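You operate a simulated robot arm through the tools that you are given. There is no shell and no other tool.

You are at the controls of a simulated two-armed robot. One attempt, no reset.

JOB
Start a STONE firing at 1230 C.
Fine: set it with the arrow buttons; lid latched; one press of start; leave the hold knob.

Only the result counts: the job must be done as asked and must still hold three seconds after the hand-in. Knocking over, shifting, dropping, spilling or breaking anything else fails it. Lids that push on must go on centred and level and be pressed home; caps that screw on are set level and turned clockwise until they are tight.

ROBOT AND FRAMES
Two 7-joint arms with two-finger grippers on one trunk that stands fixed in place. Base frame: the origin is at the foot of the trunk, x ahead of it, y to its left, z up. Readings come in mm, rad, newtons and seconds.
The left shoulder is at [25, 217, 1230], the right one opposite. With the tool pointing down near the work surface each hand reaches from about 100 to 740 mm from the base axis, measured 20 degrees to its own side. Payload 2.2 kg a hand.
Tool frame (each hand has its own): the origin (TCP) lies between the finger pads and is the grasp point; the fingertips stand 19 mm ahead of it; z points along the fingers, y is the line along which they close. The gripper opens to 116 mm; its body begins 70 mm behind the TCP.
Orientation is told as [roll, pitch, yaw] about the base's x, y, z axes, in that order, counted from this pose: with the fingers straight down and closing along the base's y, the tool's x points along the base's -x, its y along +y and its z along -z.

CONTROLS
- The arms move only by the tool drive_tool. It takes "left_increments", "right_increments" or both (then of equal length, played together; a hand with none holds still); each is a list that holds one entry, the list of rows, each a list of 7 numbers: the shift along the base's x, y, z in units of 20 mm (1.0 is 20 mm), then the turn, a rotation vector about the base's x, y, z in units of 5 degrees (1.0 is 5 degrees), then the finger opening in mm, from 0 to 116. In form: [[[x, y, z, wx, wy, wz, grip], ...]]. A call has 1 to 20 rows; each row shifts and turns the commanded pose from where the row before left it. A call with a number of a shift or a turn outside -1 to 1 is refused whole. Each row takes 0.2 s and may step no farther than 50 mm and 0.15 rad from the row before; otherwise, or with a gripper value out of range, the whole call is refused. A pose out of reach is approached as far as the arm can. The call stops where the force on the tool passes 40 N (or 10 N more than at its start, if that is more) or the arm is blocked; 0.2 s more then pass. The fingers move at their own pace (about 203.5 mm/s each) and stop on an object; they squeeze with about 27 N. The grip force told is the motor's: it shows also when the fingers shut on nothing. Time passes only in rows, and 0.2 s behind the last, so rows that do not move let the fingers close. The reply holds the time, the measured pose of the TCP, the force on the tool along the base axes, the opening and the grip force, in the units named above and with some noise, with the torque about the TCP (base axes, N m) and any sound that the robot's microphone picked up.
- Cameras (640 x 400 px; columns grow to the right, rows downward): "scene" is now at [130.3, 17.6, 1398.2]; the picture's right is [0.18, -0.98, 0.00], its down [-0.60, -0.11, -0.79] and it looks along [0.78, 0.14, -0.61] (base axes); focal length 280 px, centre (320, 200). "left" rides on the left gripper at [69, 15, -96] in its tool frame; the picture's right is [-0.21, 0.98, 0.00], its down [-0.76, -0.17, -0.63] and it looks along [-0.62, -0.14, 0.77] (tool axes); focal length 251 px, centre (320, 200). "right" rides on the right gripper at [69, -15, -97] in its tool frame; the picture's right is [0.21, 0.98, 0.00], its down [-0.76, 0.17, -0.63] and it looks along [-0.62, 0.13, 0.77] (tool axes); focal length 251 px, centre (320, 200).
- snapshot(camera): a new picture of that camera. The clock stands still meanwhile.
- raise_lower(by): moves the trunk up (or, below 0, down) by that many mm; the arms and the scene camera ride with it, the base frame stays. It gives what a move gives, with no picture.
- turn_head(pan, tilt): turns the head with the scene camera to pan (to the left, within 1.396 rad either way) and tilt (down, from -0.506 to 1.204), counted from straight ahead of the robot. It gives what a move gives.
- pixel_to_xyz(camera, pixels): for up to 12 pixels [column, row] of the newest picture of that camera ("zoom" is the newest enlarged one), the place [x, y, z] in the base frame of the surface seen there, good to about 3 mm. The clock stands still meanwhile.
- zoom(camera, box): a new picture of the part [left, top, right, bottom] of that camera's present view, enlarged. The clock stands still meanwhile.
- finish_job(): hands the job in; it is judged then, once.

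Leave the grippers open and the arms clear of the work at the hand-in unless told otherwise.

The tools are called as a command line: name --argument value ..., lists and objects as JSON in quotes. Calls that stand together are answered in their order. drive_tool: Moves the arms, as the interface text tells. Its arguments: {"type":"object","properties":{"left_increments":{"type":"array","items":{"type":"array","items":{"type":"array","items":{"type":"number"}}}},"right_increments":{"type":"array","items":{"type":"array","items":{"type":"array","items":{"type":"number"}}}}},"required":[]} The other tools are called the same way: raise_lower (by) moves the trunk up or down; turn_head (pan, tilt) turns the head that bears the scene camera; snapshot (camera) takes a picture; pixel_to_xyz (camera, pixels) gives the place of the surface under pixels of a picture; zoom (camera, box) takes an enlarged picture of a part of a camera's view; finish_job () hands the job in.

At the start:

```text
time_s: 0.0
left_tcp_pos: [464.8, 464.3, 1195.8]
left_tcp_rot: [0.0, 0.0, -0.001]
left_ft_force: [-0.1, 0.4, -0.5]
left_ft_torque: [0.01, 0.0, -0.02]
left_opening: 116.1
left_grip_force: 0.1
right_tcp_pos: [399.7, -34.0, 1204.0]
right_tcp_rot: [0.0, 0.002, 0.002]
right_ft_force: [-0.8, -0.6, -0.2]
right_ft_torque: [-0.02, 0.01, -0.03]
right_opening: 115.8
right_grip_force: 0.1
trunk travel left (down, up): [-375.0, 115.0]
head pan, tilt (commanded): [0.183, 0.654]
```

scene: 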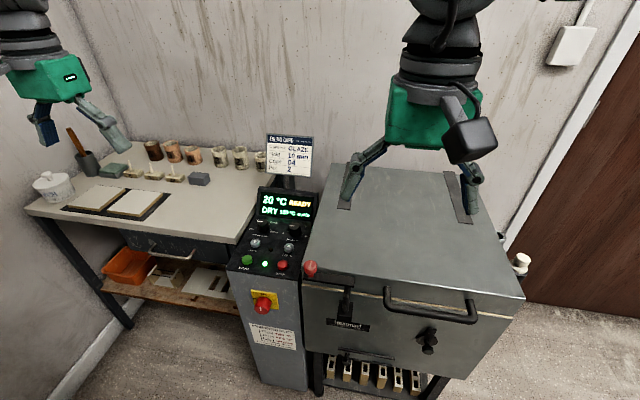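
right: 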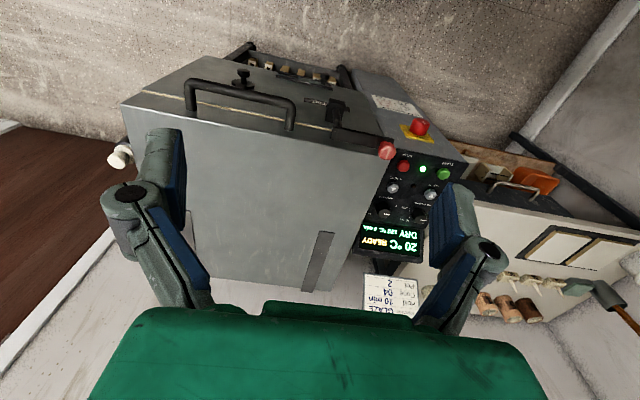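
left: 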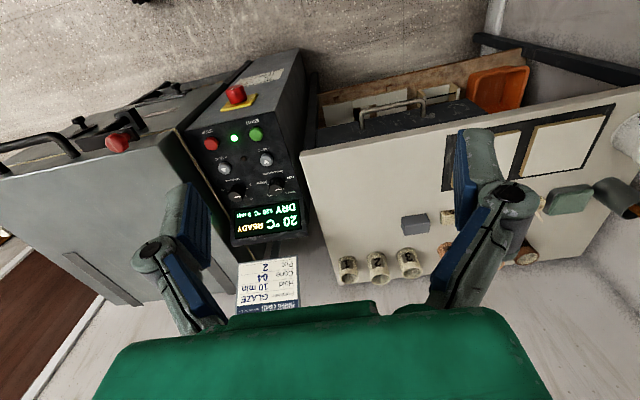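

I see a kiln on the right and a control column with a display at about (288,208) in the scene view. I'll enlarge the panel, the card and the lid latch to read them.

zoom --camera "scene" --box '[220, 180, 340, 280]'

zoom --camera "scene" --box '[255, 125, 325, 185]'

zoom --camera "scene" --box '[290, 240, 490, 370]'

zoom --camera "scene" --box '[230, 270, 320, 360]'

zoom --camera "left" --box '[180, 80, 320, 250]'

```text
4.00 times, centred on (280, 230) of scene
```

zoom: 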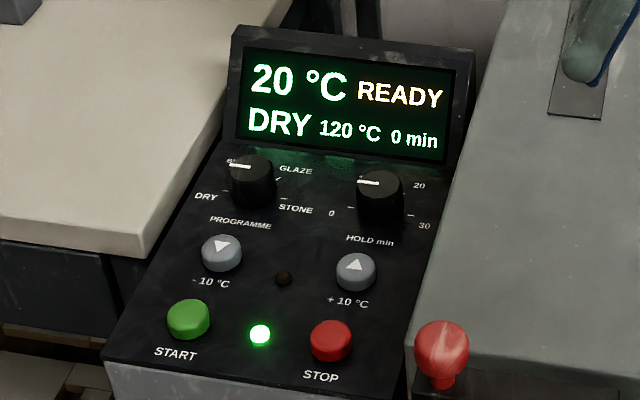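

```text
6.67 times, centred on (290, 155) of scene
```

zoom: 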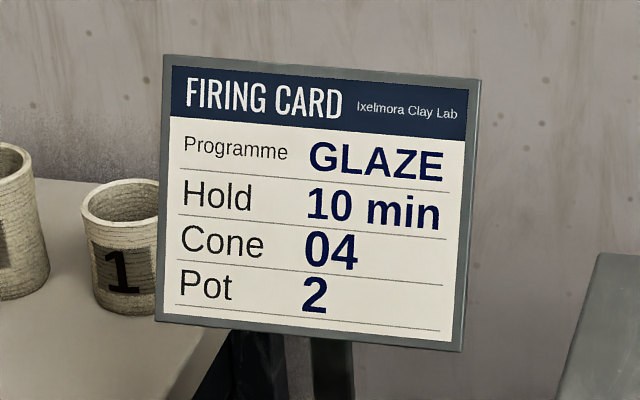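

```text
3.08 times, centred on (390, 305) of scene
```

zoom: 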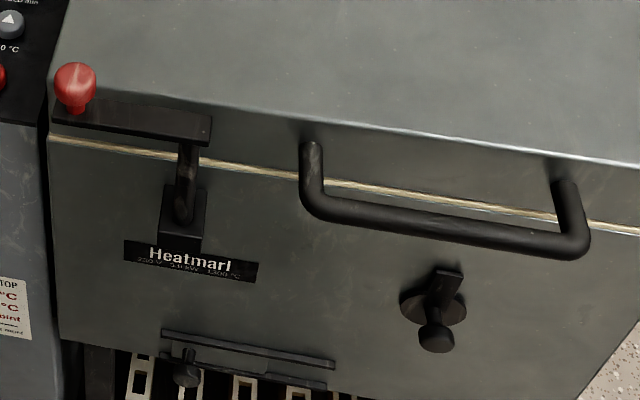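

```text
4.44 times, centred on (275, 315) of scene
```

zoom: 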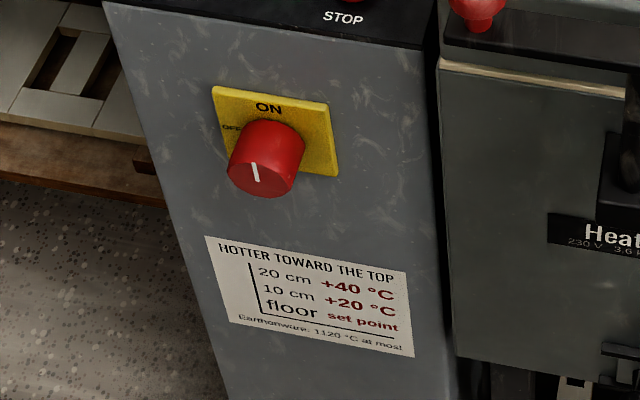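

```text
2.35 times, centred on (250, 165) of left
```

zoom: 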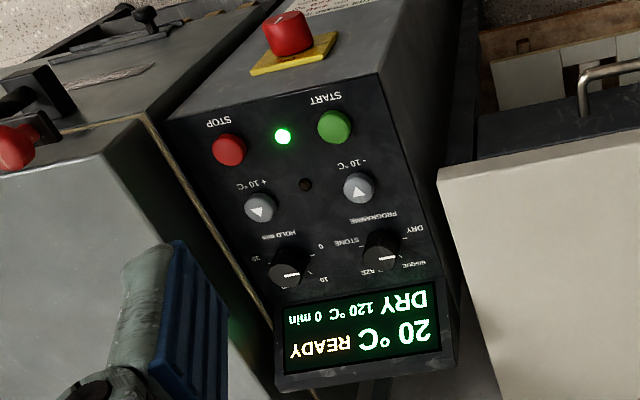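

The display reads 20 °C READY, DRY 120 °C 0 min, and the programme knob points at DRY. The card says GLAZE, but the job asks for STONE at 1230. Next I'll measure the controls on the panel with a zoomed scene view.

zoom --camera "scene" --box '[230, 205, 326, 275]'

```text
5.71 times, centred on (278, 240) of scene
```

zoom: 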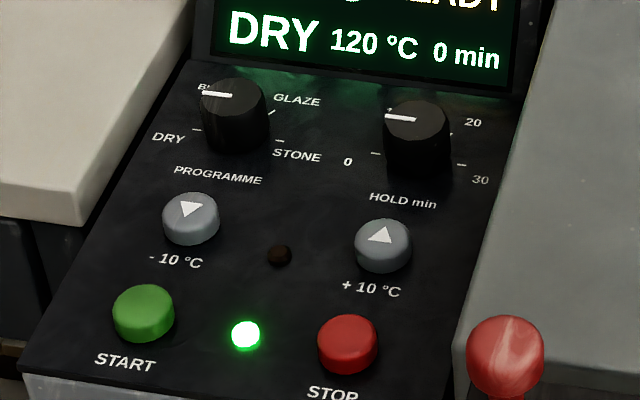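

I'll measure points in this enlarged picture: knob tops, arrow buttons, start, stop and the panel surface.

pixel_to_xyz --camera "zoom" --pixels '[[232, 92], [415, 117], [190, 210], [382, 237], [144, 303], [347, 332], [245, 335], [505, 345], [300, 200], [60, 360], [270, 380], [340, 110]]'

pixel_to_xyz --camera "scene" --pixels '[[310, 262], [345, 280], [347, 300], [330, 276], [300, 282], [264, 303], [400, 250], [434, 335], [470, 300], [390, 295], [350, 306], [288, 208]]'

```text
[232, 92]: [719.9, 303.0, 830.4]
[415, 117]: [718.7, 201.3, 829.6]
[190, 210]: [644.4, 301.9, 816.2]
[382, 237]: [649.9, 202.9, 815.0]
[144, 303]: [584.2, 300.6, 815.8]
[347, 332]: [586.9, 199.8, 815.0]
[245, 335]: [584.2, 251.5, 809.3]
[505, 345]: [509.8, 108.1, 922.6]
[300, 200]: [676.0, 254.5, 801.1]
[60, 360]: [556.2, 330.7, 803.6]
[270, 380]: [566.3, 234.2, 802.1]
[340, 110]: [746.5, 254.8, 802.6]
```

```text
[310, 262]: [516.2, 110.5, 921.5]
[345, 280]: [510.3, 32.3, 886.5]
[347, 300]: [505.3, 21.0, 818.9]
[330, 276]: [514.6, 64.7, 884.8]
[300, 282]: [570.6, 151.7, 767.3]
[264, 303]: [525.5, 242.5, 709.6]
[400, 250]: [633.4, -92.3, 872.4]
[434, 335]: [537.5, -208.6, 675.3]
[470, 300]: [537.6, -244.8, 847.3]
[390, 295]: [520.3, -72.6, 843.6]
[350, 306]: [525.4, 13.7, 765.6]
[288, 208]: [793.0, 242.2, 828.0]
```

The panel is level at about z 802, with knobs standing to about 830 and button tops at about 815. Now I need to know the state of the latch, so I'll enlarge it in the scene, right and left pictures.

zoom --camera "right" --box '[280, 80, 420, 170]'

zoom --camera "left" --box '[0, 70, 200, 190]'

zoom --camera "scene" --box '[296, 250, 386, 340]'

```text
4.44 times, centred on (350, 125) of right
```

zoom: 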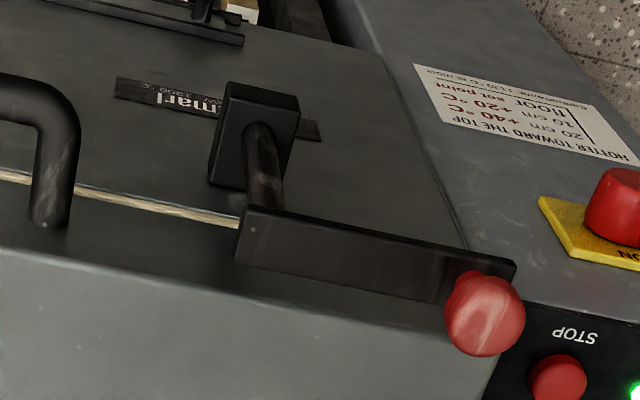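

```text
3.20 times, centred on (100, 130) of left
```

zoom: 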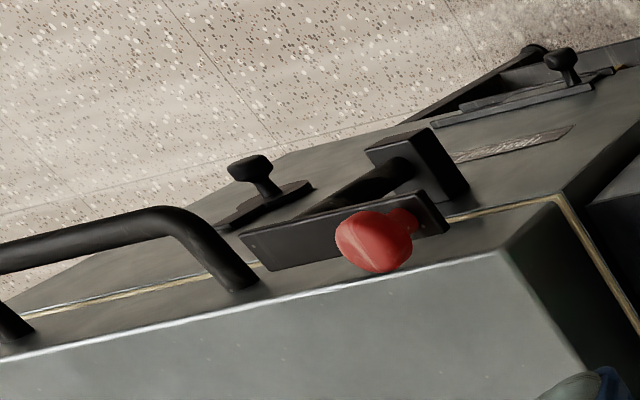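

```text
4.44 times, centred on (341, 295) of scene
```

zoom: 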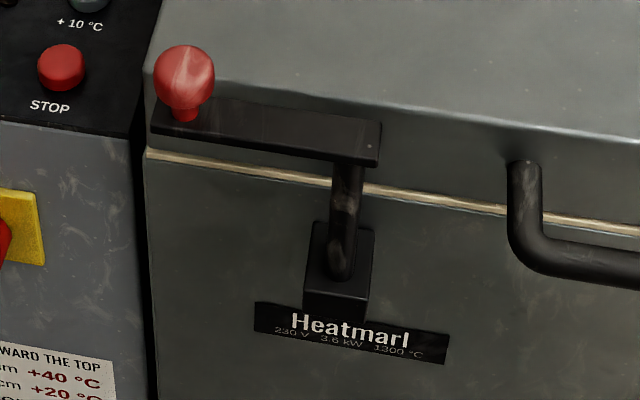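

The latch is an arm on an upright post, standing on a block on the kiln's front. The arm now points left along the front edge, outside the lid, so it looks unlatched. I'll measure the arm, the post and the lid top at several points.

pixel_to_xyz --camera "zoom" --pixels '[[160, 112], [370, 135], [265, 125], [345, 200], [340, 250], [340, 300], [250, 180], [420, 190], [300, 90], [500, 110], [180, 60], [184, 112]]'

pixel_to_xyz --camera "scene" --pixels '[[320, 255], [345, 262], [400, 270], [500, 290], [350, 172], [450, 175], [480, 240], [440, 290], [510, 305], [330, 230], [312, 275], [475, 320]]'

```text
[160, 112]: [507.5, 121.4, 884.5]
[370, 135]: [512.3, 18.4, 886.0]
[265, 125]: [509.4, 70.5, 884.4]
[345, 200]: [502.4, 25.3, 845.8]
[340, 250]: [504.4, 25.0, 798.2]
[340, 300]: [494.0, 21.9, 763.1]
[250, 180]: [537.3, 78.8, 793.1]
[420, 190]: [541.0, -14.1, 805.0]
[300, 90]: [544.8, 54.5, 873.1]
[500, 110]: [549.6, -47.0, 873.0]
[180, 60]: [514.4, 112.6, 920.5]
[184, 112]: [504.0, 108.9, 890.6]
```

```text
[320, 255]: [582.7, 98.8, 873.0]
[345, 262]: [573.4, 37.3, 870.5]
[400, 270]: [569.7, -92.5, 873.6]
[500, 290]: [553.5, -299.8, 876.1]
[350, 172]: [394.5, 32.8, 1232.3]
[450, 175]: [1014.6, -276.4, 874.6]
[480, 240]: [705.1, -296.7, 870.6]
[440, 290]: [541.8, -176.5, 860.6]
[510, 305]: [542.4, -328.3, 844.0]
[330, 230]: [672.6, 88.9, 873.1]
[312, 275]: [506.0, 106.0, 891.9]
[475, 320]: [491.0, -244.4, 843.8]
```

The lid top is level at about z 873, and its front face is at x≈540. The latch arm (top z≈885) points from its post at about (507, 23) towards +y, off the lid, so it has to swing over the lid. First I'll measure the card stand, the display and the dial ticks, so I can move in with the left hand safely.

zoom --camera "scene" --box '[230, 205, 326, 275]'

pixel_to_xyz --camera "scene" --pixels '[[268, 138], [312, 138], [290, 174], [268, 172], [290, 184], [262, 192], [313, 195], [258, 215], [310, 218], [286, 200], [245, 230], [215, 230]]'

pixel_to_xyz --camera "zoom" --pixels '[[196, 129], [272, 112], [280, 141], [375, 153], [448, 135], [461, 165], [205, 92], [230, 96], [388, 117], [415, 119], [234, 150], [417, 172]]'

```text
5.71 times, centred on (278, 240) of scene
```

zoom: 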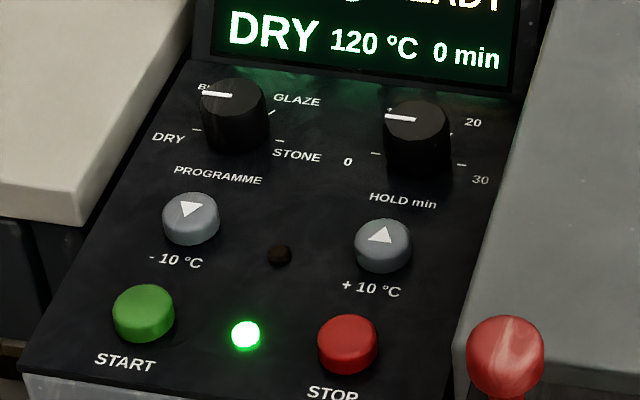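

```text
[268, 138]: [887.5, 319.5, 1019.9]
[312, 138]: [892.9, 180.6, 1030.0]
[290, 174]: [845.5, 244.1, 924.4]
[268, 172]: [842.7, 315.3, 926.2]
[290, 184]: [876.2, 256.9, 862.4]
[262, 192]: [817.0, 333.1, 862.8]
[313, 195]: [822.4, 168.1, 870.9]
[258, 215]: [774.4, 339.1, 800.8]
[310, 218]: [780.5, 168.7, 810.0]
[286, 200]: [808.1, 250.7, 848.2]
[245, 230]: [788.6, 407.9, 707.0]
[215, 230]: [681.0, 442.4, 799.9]
```

```text
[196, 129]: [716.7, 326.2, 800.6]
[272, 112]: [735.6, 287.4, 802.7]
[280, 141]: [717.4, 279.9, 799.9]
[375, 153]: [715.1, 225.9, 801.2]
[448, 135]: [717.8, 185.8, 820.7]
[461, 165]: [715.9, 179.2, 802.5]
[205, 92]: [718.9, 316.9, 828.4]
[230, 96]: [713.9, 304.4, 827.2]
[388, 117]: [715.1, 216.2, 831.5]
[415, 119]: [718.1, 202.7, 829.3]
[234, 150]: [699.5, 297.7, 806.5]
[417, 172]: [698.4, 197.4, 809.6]
```

The programme knob is centred at about (718, 303). Its DRY tick is at +y and its STONE tick at −y, so it needs half a turn clockwise seen from above. The card's lower edge is at x≈843, z≈924, which is clear of the work. I'll do the latch first: bring the right hand down and in front of it for a close look.

drive_tool --right_increments '[[[0, 0.47, -0.97, 0, 0, 0, 80], [0, 0.47, -0.97, 0, 0, 0, 80], [0, 0.47, -0.97, 0, 0, 0, 80], [0, 0.47, -0.97, 0, 0, 0, 80], [0, 0.47, -0.97, 0, 0, 0, 80], [0, 0.47, -0.97, 0, 0, 0, 80], [0, 0.47, -0.97, 0, 0, 0, 80], [0, 0.47, -0.97, 0, 0, 0, 80], [0, 0.47, -0.97, 0, 0, 0, 80]]]'

snapshot --camera "right"

snapshot --camera "scene"

```text
time_s: 2.0
left_tcp_pos: [463.5, 463.4, 1196.3]
left_tcp_rot: [-0.001, -0.002, -0.001]
left_ft_force: [-0.2, -0.5, -0.6]
left_ft_torque: [0.0, 0.01, 0.01]
left_opening: 115.8
left_grip_force: 0.0
right_tcp_pos: [395.2, 51.4, 1028.9]
right_tcp_rot: [-0.002, -0.001, -0.001]
right_ft_force: [1.3, 0.1, -0.6]
right_ft_torque: [-0.02, 0.0, -0.02]
right_opening: 80.0
right_grip_force: 0.1
trunk travel left (down, up): [-375.0, 115.0]
head pan, tilt (commanded): [0.183, 0.654]
```

```text
taken
```

right: 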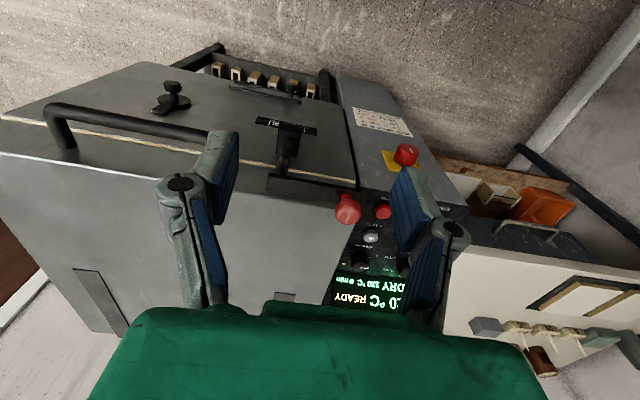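

```text
taken
```

scene: 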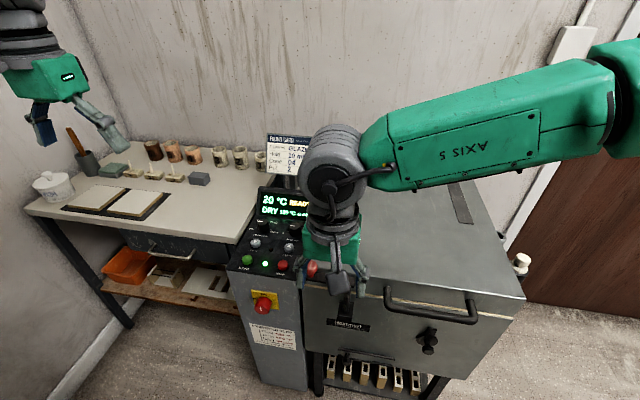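

The latch is in the right hand's view around (310,180). I'll enlarge it and measure the arm's ends, the post and the knob.

zoom --camera "right" --box '[240, 110, 400, 230]'

```text
3.33 times, centred on (320, 170) of right
```

zoom: 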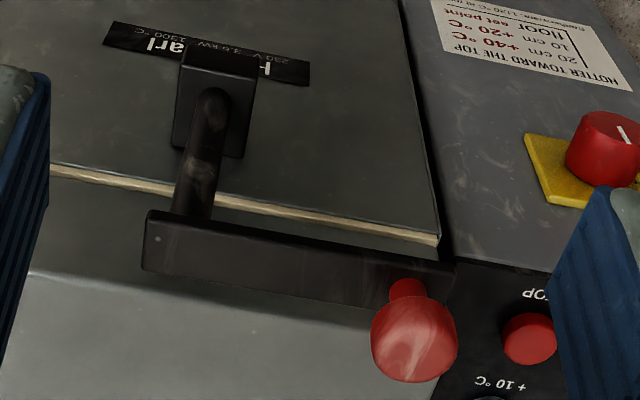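

pixel_to_xyz --camera "zoom" --pixels '[[157, 240], [150, 215], [145, 268], [300, 255], [360, 300], [445, 272], [413, 340], [405, 285], [400, 375], [205, 150], [195, 210], [375, 340]]'

```text
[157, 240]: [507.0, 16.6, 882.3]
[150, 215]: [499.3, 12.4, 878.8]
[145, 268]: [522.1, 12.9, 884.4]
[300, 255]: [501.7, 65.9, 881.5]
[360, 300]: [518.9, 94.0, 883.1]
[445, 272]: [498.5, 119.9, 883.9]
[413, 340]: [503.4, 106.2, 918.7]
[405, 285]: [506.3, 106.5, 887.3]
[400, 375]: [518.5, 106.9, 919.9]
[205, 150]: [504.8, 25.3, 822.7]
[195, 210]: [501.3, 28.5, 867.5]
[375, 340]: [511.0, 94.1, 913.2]
```

The latch knob's centre is at about (510, 107), z 888–925, and the pivot is at about (510, 25). I'll cage the knob between the fingers along x, so the hand has to turn +90° while I bring it above the knob at z 1000.

drive_tool --right_increments '[[[0.32, 0.155, -0.08, 0, 0, 1, 80], [0.32, 0.155, -0.08, 0, 0, 1, 80], [0.32, 0.155, -0.08, 0, 0, 1, 80], [0.32, 0.155, -0.08, 0, 0, 1, 80], [0.32, 0.155, -0.08, 0, 0, 1, 80], [0.32, 0.155, -0.08, 0, 0, 1, 80], [0.32, 0.155, -0.08, 0, 0, 1, 80], [0.32, 0.155, -0.08, 0, 0, 1, 80], [0.32, 0.155, -0.08, 0, 0, 1, 80], [0.32, 0.155, -0.08, 0, 0, 1, 80], [0.32, 0.155, -0.08, 0, 0, 1, 80], [0.32, 0.155, -0.08, 0, 0, 1, 80], [0.32, 0.155, -0.08, 0, 0, 1, 80], [0.32, 0.155, -0.08, 0, 0, 1, 80], [0.32, 0.155, -0.08, 0, 0, 1, 80], [0.32, 0.155, -0.08, 0, 0, 1, 80], [0.32, 0.155, -0.08, 0, 0, 1, 80], [0.32, 0.155, -0.08, 0, 0, 1, 80]]]'

snapshot --camera "scene"

snapshot --camera "right"

```text
time_s: 5.8
left_tcp_pos: [461.5, 462.0, 1195.9]
left_tcp_rot: [0.0, -0.003, 0.0]
left_ft_force: [1.0, 0.6, 0.2]
left_ft_torque: [-0.01, -0.01, -0.01]
left_opening: 116.1
left_grip_force: 0.0
right_tcp_pos: [486.7, 93.3, 1008.2]
right_tcp_rot: [0.001, -0.002, 1.218]
right_ft_force: [0.0, 0.8, -0.6]
right_ft_torque: [-0.03, 0.0, -0.04]
right_opening: 80.0
right_grip_force: 0.0
right hand out of reach, approached as far as the arm can: row 15, 16, 17, 18
trunk travel left (down, up): [-375.0, 115.0]
head pan, tilt (commanded): [0.183, 0.654]
```

```text
taken
```

scene: 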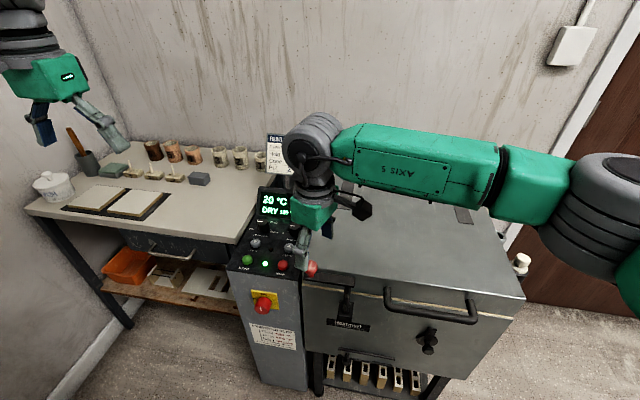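

```text
taken
```

right: 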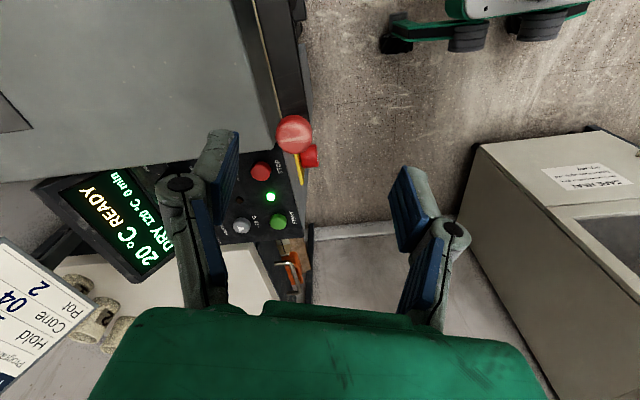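

The wrist stops at about yaw 70° here, so the hand halted at (487, 93, 1008). A cage at about 60° will do, as the pads still sit behind the knob. I'll turn back a little and read the pose before going down.

drive_tool --right_increments '[[[0, 0, 0, 0, 0, -1, 80], [0, 0, 0, 0, 0, -1, 80], [0, 0, 0, 0, 0, 0, 80]]]'

```text
time_s: 6.6
left_tcp_pos: [461.5, 463.5, 1197.3]
left_tcp_rot: [0.0, -0.002, -0.002]
left_ft_force: [-0.2, 0.2, -0.4]
left_ft_torque: [-0.01, 0.03, 0.02]
left_opening: 116.1
left_grip_force: 0.1
right_tcp_pos: [487.2, 93.1, 1007.5]
right_tcp_rot: [0.0, -0.003, 1.042]
right_ft_force: [0.3, 0.3, -0.9]
right_ft_torque: [-0.03, 0.03, 0.0]
right_opening: 80.1
right_grip_force: 0.0
trunk travel left (down, up): [-375.0, 115.0]
head pan, tilt (commanded): [0.183, 0.654]
```

The command follows the pose actually reached: yaw is now 60° at (487, 93, 1007). I'll centre over the knob at (510, 107) and lower to z 960, still above the knob's top.

drive_tool --right_increments '[[[0.38, 0.23, -0.8, 0, 0, 0, 80], [0.38, 0.23, -0.8, 0, 0, 0, 80], [0.38, 0.23, -0.8, 0, 0, 0, 80], [0, 0, 0, 0, 0, 0, 80]]]'

snapshot --camera "right"

zoom --camera "scene" --box '[250, 180, 410, 300]'

```text
time_s: 7.6
left_tcp_pos: [461.0, 462.9, 1196.9]
left_tcp_rot: [0.0, -0.002, 0.0]
left_ft_force: [-0.2, -0.7, -0.2]
left_ft_torque: [0.01, 0.0, -0.02]
left_opening: 115.8
left_grip_force: 0.0
right_tcp_pos: [508.5, 106.5, 960.1]
right_tcp_rot: [0.001, -0.003, 1.042]
right_ft_force: [0.2, 0.1, 0.2]
right_ft_torque: [0.01, 0.0, 0.03]
right_opening: 79.7
right_grip_force: 0.0
trunk travel left (down, up): [-375.0, 115.0]
head pan, tilt (commanded): [0.183, 0.654]
```

```text
taken
```

right: 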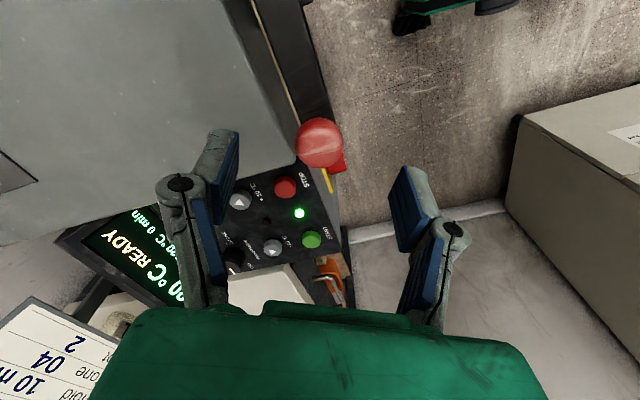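

```text
3.33 times, centred on (330, 240) of scene
```

zoom: 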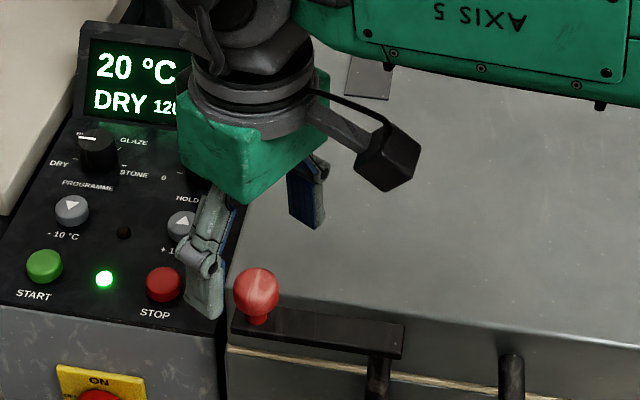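

The knob is at (319,143) in the hand's picture, right on the grasp line. I'll lower to z 912 around the knob and narrow the fingers to 40 mm as a loose cage.

drive_tool --right_increments '[[[0.05, 0, -0.8, 0, 0, 0, 80], [0, 0, -0.8, 0, 0, 0, 80], [0, 0, -0.8, 0, 0, 0, 80], [0, 0, 0, 0, 0, 0, 60], [0, 0, 0, 0, 0, 0, 42], [0, 0, 0, 0, 0, 0, 42]]]'

snapshot --camera "right"

zoom --camera "scene" --box '[250, 200, 410, 320]'

```text
time_s: 9.0
left_tcp_pos: [462.3, 462.7, 1195.3]
left_tcp_rot: [0.0, -0.002, 0.002]
left_ft_force: [-0.3, -0.3, -0.2]
left_ft_torque: [0.01, -0.01, 0.01]
left_opening: 116.0
left_grip_force: 0.0
right_tcp_pos: [510.6, 106.4, 911.0]
right_tcp_rot: [-0.002, -0.001, 1.043]
right_ft_force: [0.2, -0.3, -0.6]
right_ft_torque: [-0.02, -0.04, 0.0]
right_opening: 41.7
right_grip_force: 0.0
trunk travel left (down, up): [-375.0, 115.0]
head pan, tilt (commanded): [0.183, 0.654]
```

```text
taken
```

right: 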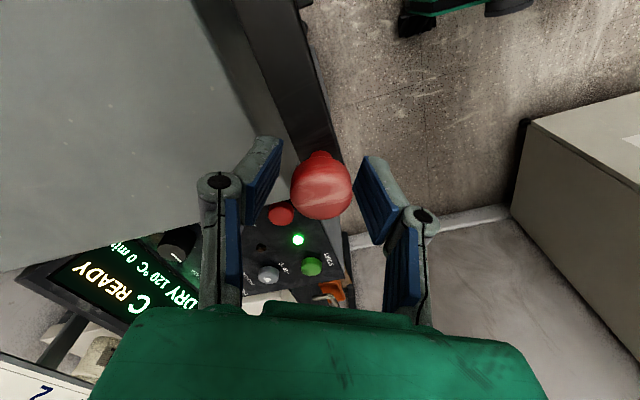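

```text
3.33 times, centred on (330, 260) of scene
```

zoom: 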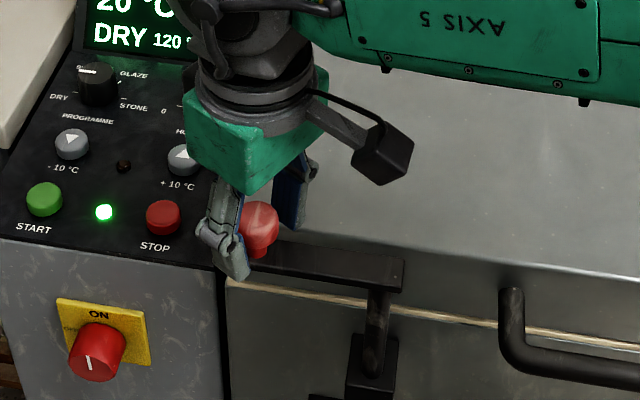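

The knob is caged between the pads. I'll now push it along its arc for the first 30°, watching the force.

drive_tool --right_increments '[[[0.63, -0.16, 0, 0, 0, 0, 42], [0.355, -0.045, 0, 0, 0, 0, 42], [0.35, -0.08, 0, 0, 0, 0, 42], [0.34, -0.105, 0, 0, 0, 0, 42], [0.335, -0.14, 0, 0, 0, 0, 42], [0.315, -0.165, 0, 0, 0, 0, 42]]]'

snapshot --camera "right"

zoom --camera "scene" --box '[250, 200, 410, 320]'

```text
time_s: 10.4
left_tcp_pos: [460.8, 464.1, 1196.2]
left_tcp_rot: [0.0, -0.002, 0.001]
left_ft_force: [-0.4, 0.0, -0.1]
left_ft_torque: [-0.01, 0.0, -0.04]
left_opening: 115.8
left_grip_force: 0.1
right_tcp_pos: [528.5, 100.2, 913.0]
right_tcp_rot: [-0.001, -0.002, 1.039]
right_ft_force: [-0.6, 0.8, -0.1]
right_ft_torque: [0.0, 0.02, 0.02]
right_opening: 42.4
right_grip_force: 0.6
right hand out of reach, approached as far as the arm can: row 2, 3, 4, 6
trunk travel left (down, up): [-375.0, 115.0]
head pan, tilt (commanded): [0.183, 0.654]
```

```text
taken
```

right: 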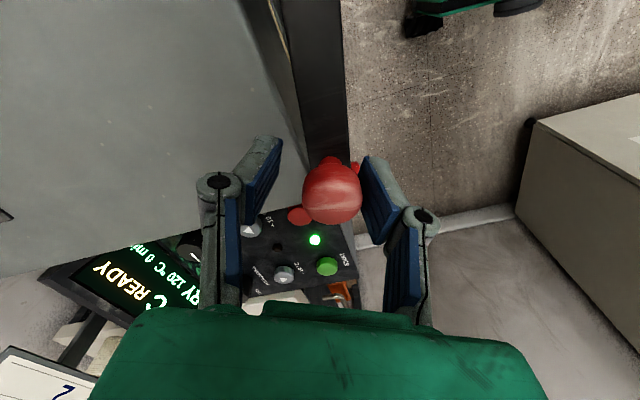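

```text
3.33 times, centred on (330, 260) of scene
```

zoom: 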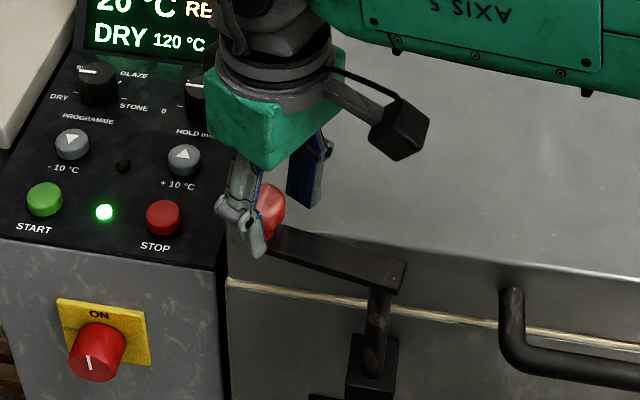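

The arm is swinging inward (about 10° so far), and the force is negligible. The wrist limit gets in the way at this yaw, so I'll ease the yaw back towards 40° while following the arc to about 40°.

drive_tool --right_increments '[[[0, 0, 0, 0, 0, -1, 42], [0.405, -0.025, 0, 0, 0, -1, 42], [0.315, -0.125, 0, 0, 0, -1, 42], [0.315, -0.165, 0, 0, 0, -1, 42], [0.315, -0.165, 0, 0, 0, 0, 42], [0.3, -0.19, 0, 0, 0, 0, 42], [0.285, -0.22, 0, 0, 0, 0, 42]]]'

snapshot --camera "right"

zoom --camera "scene" --box '[250, 200, 410, 320]'

```text
time_s: 12.0
left_tcp_pos: [461.1, 463.2, 1197.2]
left_tcp_rot: [-0.002, -0.002, 0.001]
left_ft_force: [0.2, -0.4, -0.3]
left_ft_torque: [-0.02, -0.01, -0.02]
left_opening: 116.0
left_grip_force: 0.0
right_tcp_pos: [568.3, 83.3, 912.1]
right_tcp_rot: [0.001, -0.002, 0.695]
right_ft_force: [-0.3, 1.0, 0.2]
right_ft_torque: [0.01, 0.05, 0.04]
right_opening: 41.9
right_grip_force: 0.3
trunk travel left (down, up): [-375.0, 115.0]
head pan, tilt (commanded): [0.183, 0.654]
```

```text
taken
```

right: 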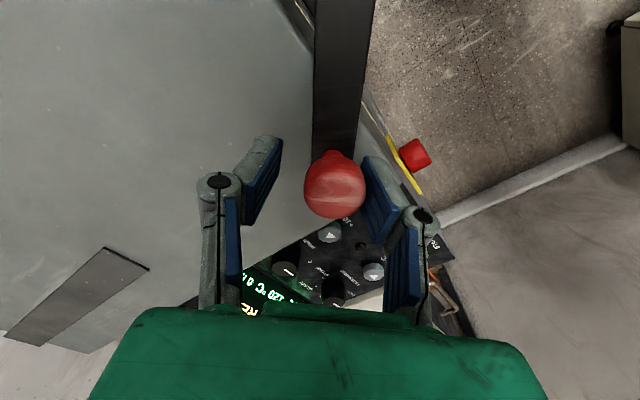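

```text
3.33 times, centred on (330, 260) of scene
```

zoom: 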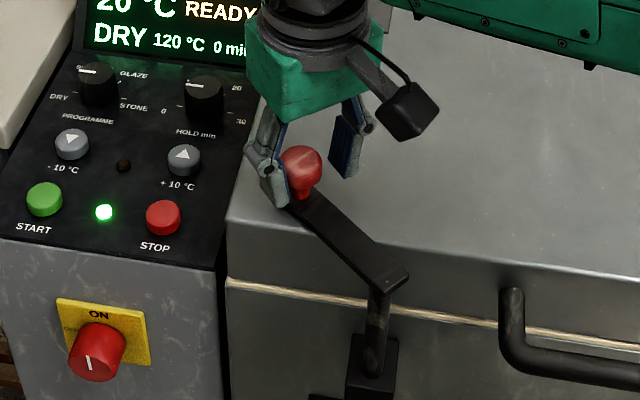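

It's swinging smoothly over the lid, now at about 40°. I'll continue on the arc to about 85°, turning the hand with it.

drive_tool --right_increments '[[[0.21, -0.285, 0, 0, 0, 0, 42], [0.24, -0.265, 0, 0, 0, 0, 42], [0.195, -0.3, 0, 0, 0, -1, 42], [0.165, -0.32, 0, 0, 0, -1, 42], [0.14, -0.325, 0, 0, 0, -1, 42], [0.11, -0.35, 0, 0, 0, -1, 42], [0.075, -0.35, 0, 0, 0, -1, 42], [0.05, -0.355, 0, 0, 0, -1, 42], [0.015, -0.36, 0, 0, 0, -1, 42]]]'

snapshot --camera "right"

zoom --camera "scene" --box '[250, 180, 450, 320]'

```text
time_s: 14.0
left_tcp_pos: [461.2, 462.6, 1197.7]
left_tcp_rot: [0.001, -0.003, 0.001]
left_ft_force: [-0.3, 0.1, 0.1]
left_ft_torque: [0.0, 0.0, 0.0]
left_opening: 115.9
left_grip_force: 0.1
right_tcp_pos: [592.4, 23.8, 912.3]
right_tcp_rot: [-0.002, -0.001, 0.081]
right_ft_force: [-0.7, 0.5, 0.6]
right_ft_torque: [0.02, 0.02, 0.0]
right_opening: 42.0
right_grip_force: 0.0
trunk travel left (down, up): [-375.0, 115.0]
head pan, tilt (commanded): [0.183, 0.654]
```

```text
taken
```

right: 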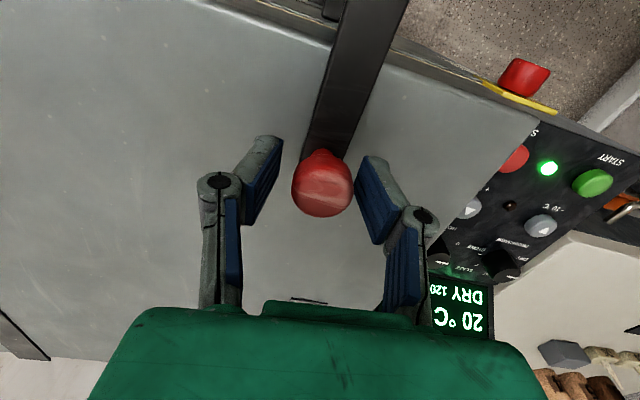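

```text
2.86 times, centred on (350, 250) of scene
```

zoom: 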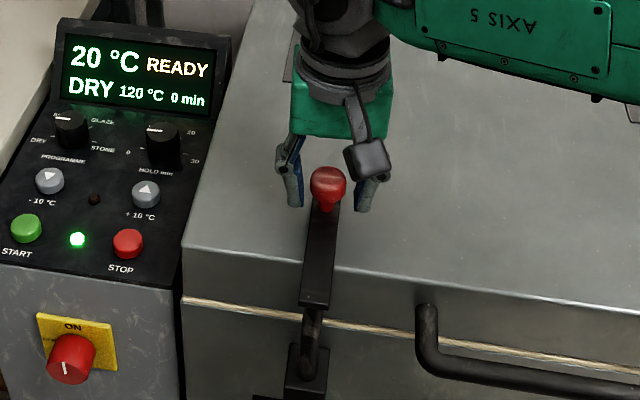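

The arm now points straight back over the lid, with the knob centred in the cage. I'll nudge a little further in −y to feel whether it is against its stop.

drive_tool --right_increments '[[[0, -0.2, 0, 0, 0, 0, 42], [0, -0.2, 0, 0, 0, 0, 42], [0, -0.1, 0, 0, 0, 0, 42], [0, 0, 0, 0, 0, 0, 42]]]'

snapshot --camera "right"

```text
time_s: 15.0
left_tcp_pos: [461.3, 464.6, 1194.9]
left_tcp_rot: [-0.002, -0.001, 0.001]
left_ft_force: [0.2, -0.1, 0.9]
left_ft_torque: [0.01, -0.02, -0.01]
left_opening: 116.2
left_grip_force: 0.1
right_tcp_pos: [591.7, 17.0, 913.2]
right_tcp_rot: [0.0, -0.001, 0.082]
right_ft_force: [0.9, 6.2, 0.0]
right_ft_torque: [0.03, 0.01, -0.03]
right_opening: 45.2
right_grip_force: 2.4
trunk travel left (down, up): [-375.0, 115.0]
head pan, tilt (commanded): [0.183, 0.654]
```

```text
taken
```

right: 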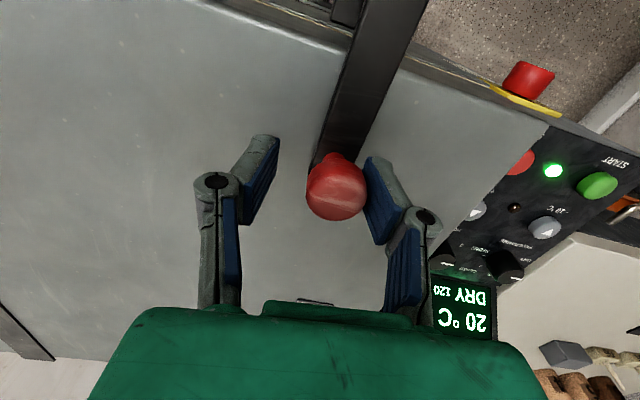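

The reaction is now +6 N and the finger is giving slightly, which suggests the arm is at its stop. One more small push will confirm.

drive_tool --right_increments '[[[0, -0.2, 0, 0, 0, 0, 42], [0, -0.1, 0, 0, 0, 0, 42], [0, 0, 0, 0, 0, 0, 42]]]'

zoom --camera "right" --box '[240, 0, 440, 240]'

```text
time_s: 15.8
left_tcp_pos: [462.5, 465.6, 1196.3]
left_tcp_rot: [-0.002, -0.001, 0.0]
left_ft_force: [0.8, 1.6, -0.2]
left_ft_torque: [0.02, 0.01, 0.01]
left_opening: 115.9
left_grip_force: 0.1
right_tcp_pos: [591.6, 12.1, 912.5]
right_tcp_rot: [0.0, -0.002, 0.085]
right_ft_force: [3.4, 17.4, 1.3]
right_ft_torque: [0.11, -0.1, -0.06]
right_opening: 52.9
right_grip_force: 8.2
trunk travel left (down, up): [-375.0, 115.0]
head pan, tilt (commanded): [0.183, 0.654]
```

```text
1.67 times, centred on (340, 120) of right
```

zoom: 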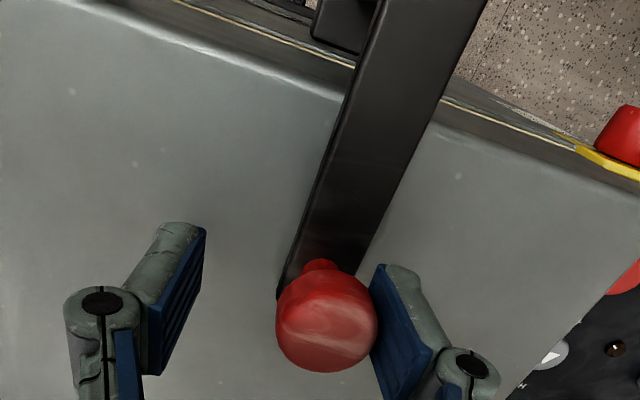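

The force rose to 17 N with no further motion, so the latch is against its stop, over the lid. I'll ease back, open the fingers, and lift straight up and away.

drive_tool --right_increments '[[[0, 0.25, 0, 0, 0, 0, 53], [0, 0.25, 0, 0, 0, 0, 60], [0, 0, 0, 0, 0, 0, 80], [0, 0, 0, 0, 0, 0, 80], [0, 0, 1, 0, 0, 0, 80], [0, 0, 1, 0, 0, 0, 80], [0, 0, 1, 0, 0, 0, 80], [0, -0.2, 1, 0, 0, 0, 80], [-0.5, -0.8, 1, 0, 0, 0, 80], [-0.8, -0.9, 1, 0, 0, 0, 80], [-0.8, -0.9, 1, 0, 0, 0, 80], [-0.8, -0.9, 1, 0, 0, 0, 80], [-0.8, -0.9, 1, 0, 0, 0, 80], [-0.8, -0.9, 1, 0, 0, 0, 80], [-0.8, -0.9, 1, 0, 0, 0, 80], [-0.8, -0.9, 1, 0, 0, 0, 80], [-0.8, -0.9, 0.5, 0, 0, 0, 80]]]'

snapshot --camera "scene"

zoom --camera "scene" --box '[230, 180, 430, 320]'

```text
time_s: 19.4
left_tcp_pos: [462.2, 462.1, 1197.3]
left_tcp_rot: [0.002, -0.002, 0.001]
left_ft_force: [-0.6, 0.0, 0.3]
left_ft_torque: [0.0, -0.04, -0.03]
left_opening: 116.1
left_grip_force: 0.0
right_tcp_pos: [450.6, -146.9, 1161.7]
right_tcp_rot: [0.0, -0.002, 0.084]
right_ft_force: [0.6, 0.0, 0.1]
right_ft_torque: [-0.02, -0.03, 0.02]
right_opening: 79.8
right_grip_force: 0.0
trunk travel left (down, up): [-375.0, 115.0]
head pan, tilt (commanded): [0.183, 0.654]
```

```text
taken
```

scene: 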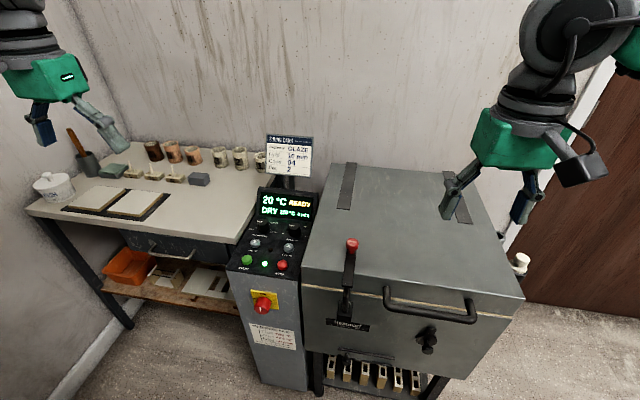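

```text
2.86 times, centred on (330, 250) of scene
```

zoom: 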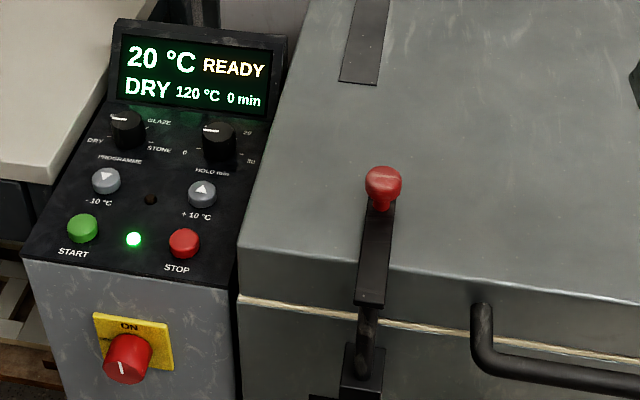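

The latch arm lies over the lid. Next is the programme knob at (718, 303), with the left hand. That's about 780 mm from the base axis, beyond the nominal 740 reach, so I'll lower the trunk 150 mm to gain reach. Both hands are well above everything.

raise_lower --by -150

snapshot --camera "scene"

```text
time_s: 21.1
left_tcp_pos: [461.1, 461.1, 1046.3]
left_tcp_rot: [0.0, -0.004, 0.001]
left_ft_force: [0.1, 0.5, 0.8]
left_ft_torque: [-0.04, 0.0, 0.01]
left_opening: 116.0
left_grip_force: 0.0
right_tcp_pos: [452.0, -145.1, 1012.2]
right_tcp_rot: [0.001, -0.001, 0.081]
right_ft_force: [-1.0, 0.2, 0.0]
right_ft_torque: [0.01, 0.0, 0.03]
right_opening: 80.1
right_grip_force: 0.0
trunk travel left (down, up): [-225.0, 265.0]
head pan, tilt (commanded): [0.183, 0.654]
```

```text
taken
```

scene: 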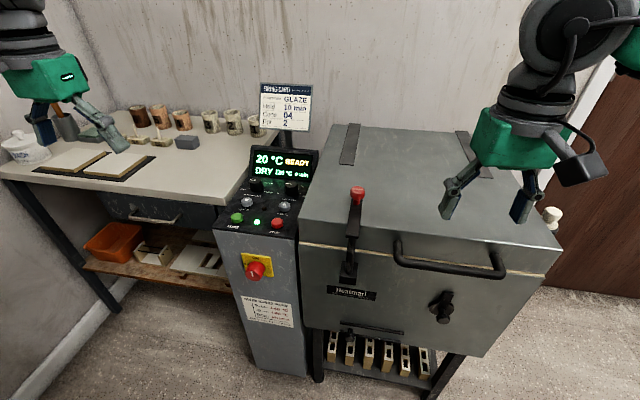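

Now I'll bring the left hand over the front of the panel at about (573, 290, 960), so its camera sees the knobs closely.

drive_tool --left_increments '[[[0.56, -0.855, -0.43, 0, 0, 0, 60], [0.56, -0.855, -0.43, 0, 0, 0, 60], [0.56, -0.855, -0.43, 0, 0, 0, 60], [0.56, -0.855, -0.43, 0, 0, 0, 60], [0.56, -0.855, -0.43, 0, 0, 0, 60], [0.56, -0.855, -0.43, 0, 0, 0, 60], [0.56, -0.855, -0.43, 0, 0, 0, 60], [0.56, -0.855, -0.43, 0, 0, 0, 60], [0.56, -0.855, -0.43, 0, 0, 0, 60], [0.56, -0.855, -0.43, 0, 0, 0, 60], [0, 0, 0, 0, 0, 0, 60]]]'

snapshot --camera "left"

snapshot --camera "scene"

```text
time_s: 23.6
left_tcp_pos: [573.0, 291.1, 961.4]
left_tcp_rot: [-0.001, -0.005, 0.0]
left_ft_force: [-0.5, -0.3, -0.3]
left_ft_torque: [0.01, -0.01, 0.02]
left_opening: 59.9
left_grip_force: 0.0
right_tcp_pos: [451.8, -146.0, 1011.3]
right_tcp_rot: [-0.001, -0.003, 0.081]
right_ft_force: [-0.4, 0.7, -0.3]
right_ft_torque: [0.0, -0.02, -0.02]
right_opening: 79.9
right_grip_force: 0.1
trunk travel left (down, up): [-225.0, 265.0]
head pan, tilt (commanded): [0.183, 0.654]
```

```text
taken
```

left: 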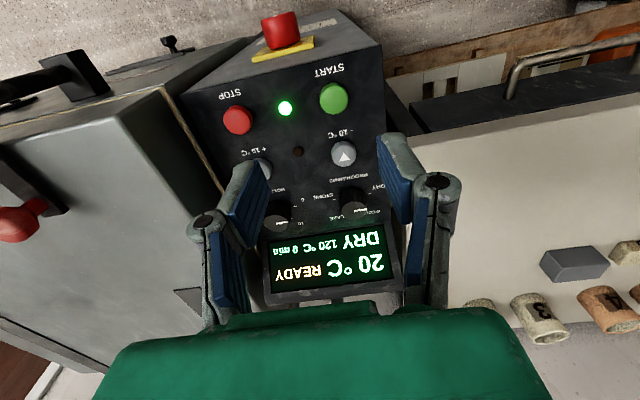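

```text
taken
```

scene: 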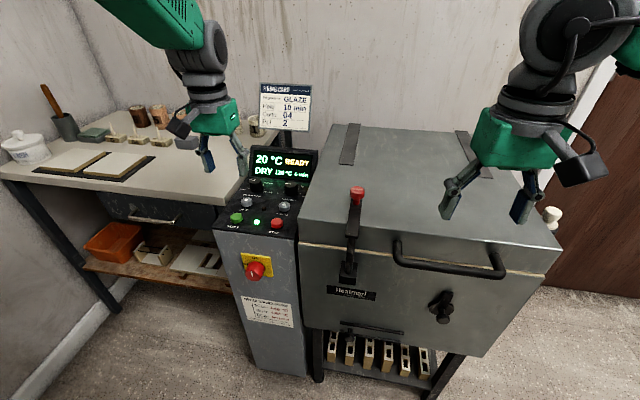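

I'll enlarge the knobs and buttons in the left view and measure them.

zoom --camera "left" --box '[250, 130, 390, 235]'

pixel_to_xyz --camera "zoom" --pixels '[[430, 100], [445, 345], [480, 350], [490, 300], [130, 345], [220, 95], [570, 280], [390, 310], [440, 120], [500, 320], [420, 330], [60, 170]]'

pixel_to_xyz --camera "left" --pixels '[[343, 153], [334, 98], [236, 118], [263, 165], [353, 197], [276, 210], [285, 108], [298, 151], [345, 203], [360, 203]]'

```text
3.81 times, centred on (320, 182) of left
```

zoom: 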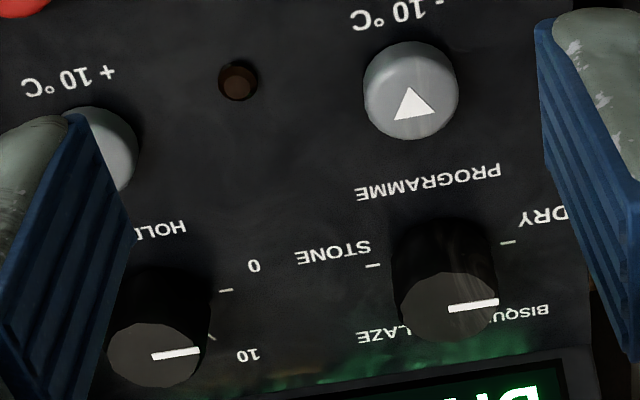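

```text
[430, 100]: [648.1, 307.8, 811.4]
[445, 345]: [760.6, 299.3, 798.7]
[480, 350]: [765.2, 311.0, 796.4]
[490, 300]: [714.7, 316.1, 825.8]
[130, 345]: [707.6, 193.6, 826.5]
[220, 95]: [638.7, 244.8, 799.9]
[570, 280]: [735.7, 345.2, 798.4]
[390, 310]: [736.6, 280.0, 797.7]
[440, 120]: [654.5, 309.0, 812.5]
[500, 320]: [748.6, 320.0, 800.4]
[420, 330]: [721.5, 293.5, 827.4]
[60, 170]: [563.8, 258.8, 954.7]
```

```text
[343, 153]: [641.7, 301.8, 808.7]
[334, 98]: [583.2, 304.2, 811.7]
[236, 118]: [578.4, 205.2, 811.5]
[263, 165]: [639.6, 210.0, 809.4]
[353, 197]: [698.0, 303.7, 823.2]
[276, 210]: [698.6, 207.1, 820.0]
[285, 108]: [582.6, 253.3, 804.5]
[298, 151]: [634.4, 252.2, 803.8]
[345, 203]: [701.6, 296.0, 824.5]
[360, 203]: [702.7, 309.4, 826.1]
```

The pointer is at DRY. I'll measure the programme knob's top centre and its ticks, and the centres of the button tops.

zoom --camera "left" --box '[250, 130, 390, 235]'

pixel_to_xyz --camera "zoom" --pixels '[[448, 306], [405, 306], [492, 306], [448, 280], [448, 335], [508, 242], [372, 266], [408, 80], [395, 108], [425, 70], [160, 350], [85, 140]]'

```text
3.81 times, centred on (320, 182) of left
```

zoom: 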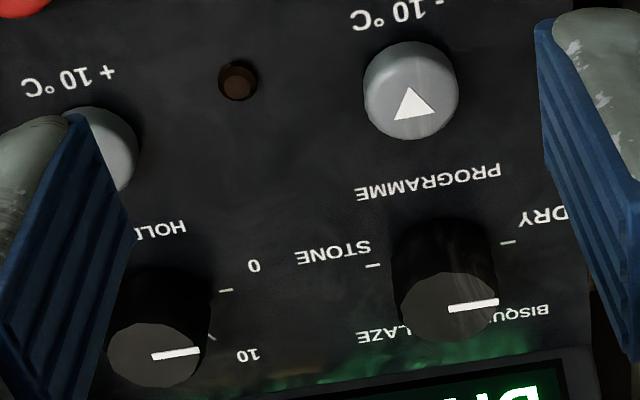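

```text
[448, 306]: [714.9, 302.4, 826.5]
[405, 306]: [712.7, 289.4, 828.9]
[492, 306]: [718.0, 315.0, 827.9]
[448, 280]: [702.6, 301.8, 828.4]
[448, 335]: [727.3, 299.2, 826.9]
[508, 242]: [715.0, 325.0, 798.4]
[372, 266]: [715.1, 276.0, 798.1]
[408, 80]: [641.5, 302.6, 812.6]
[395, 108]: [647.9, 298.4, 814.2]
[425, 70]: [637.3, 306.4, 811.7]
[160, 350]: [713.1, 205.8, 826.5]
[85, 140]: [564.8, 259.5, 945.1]
```

The programme knob is centred at about (716, 302), 28 mm across, with its top at z≈829. I'll bring the left hand above it at z 880, open to 60 mm.

drive_tool --left_increments '[[[0.897, 0.069, -0.506, 0, 0, 0, 60], [0.897, 0.069, -0.506, 0, 0, 0, 60], [0.897, 0.069, -0.506, 0, 0, 0, 60], [0.897, 0.069, -0.506, 0, 0, 0, 60], [0.897, 0.069, -0.506, 0, 0, 0, 60], [0.897, 0.069, -0.506, 0, 0, 0, 60], [0.897, 0.069, -0.506, 0, 0, 0, 60], [0.897, 0.069, -0.506, 0, 0, 0, 60], [0, 0, 0, 0, 0, 0, 60]]]'

snapshot --camera "left"

snapshot --camera "scene"

```text
time_s: 25.6
left_tcp_pos: [719.4, 300.4, 882.3]
left_tcp_rot: [0.0, -0.004, -0.001]
left_ft_force: [-0.3, 0.0, 0.3]
left_ft_torque: [0.01, -0.04, 0.03]
left_opening: 60.0
left_grip_force: 0.0
right_tcp_pos: [452.1, -145.1, 1012.1]
right_tcp_rot: [0.0, -0.003, 0.081]
right_ft_force: [-0.1, 0.0, -0.3]
right_ft_torque: [0.01, -0.02, -0.01]
right_opening: 80.1
right_grip_force: 0.0
trunk travel left (down, up): [-225.0, 265.0]
head pan, tilt (commanded): [0.183, 0.654]
```

```text
taken
```

left: 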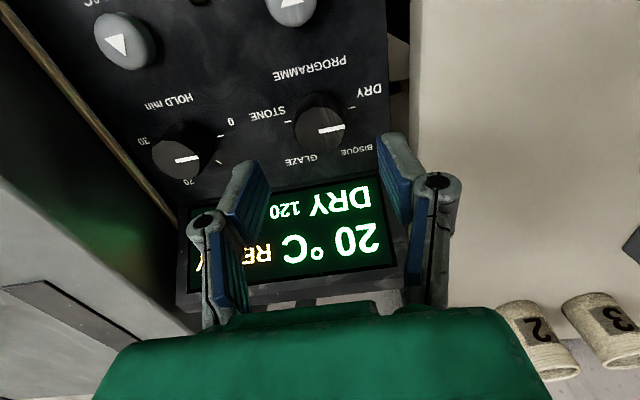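

```text
taken
```

scene: 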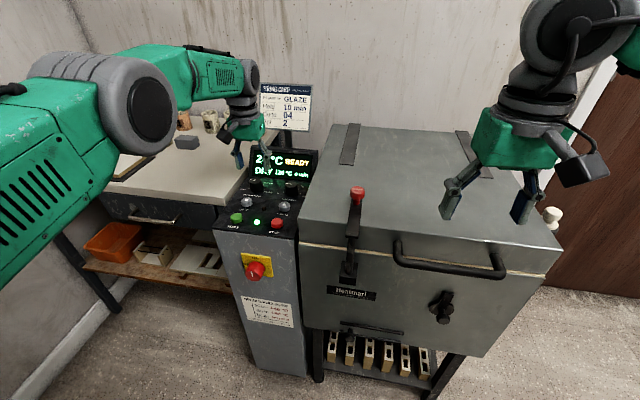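

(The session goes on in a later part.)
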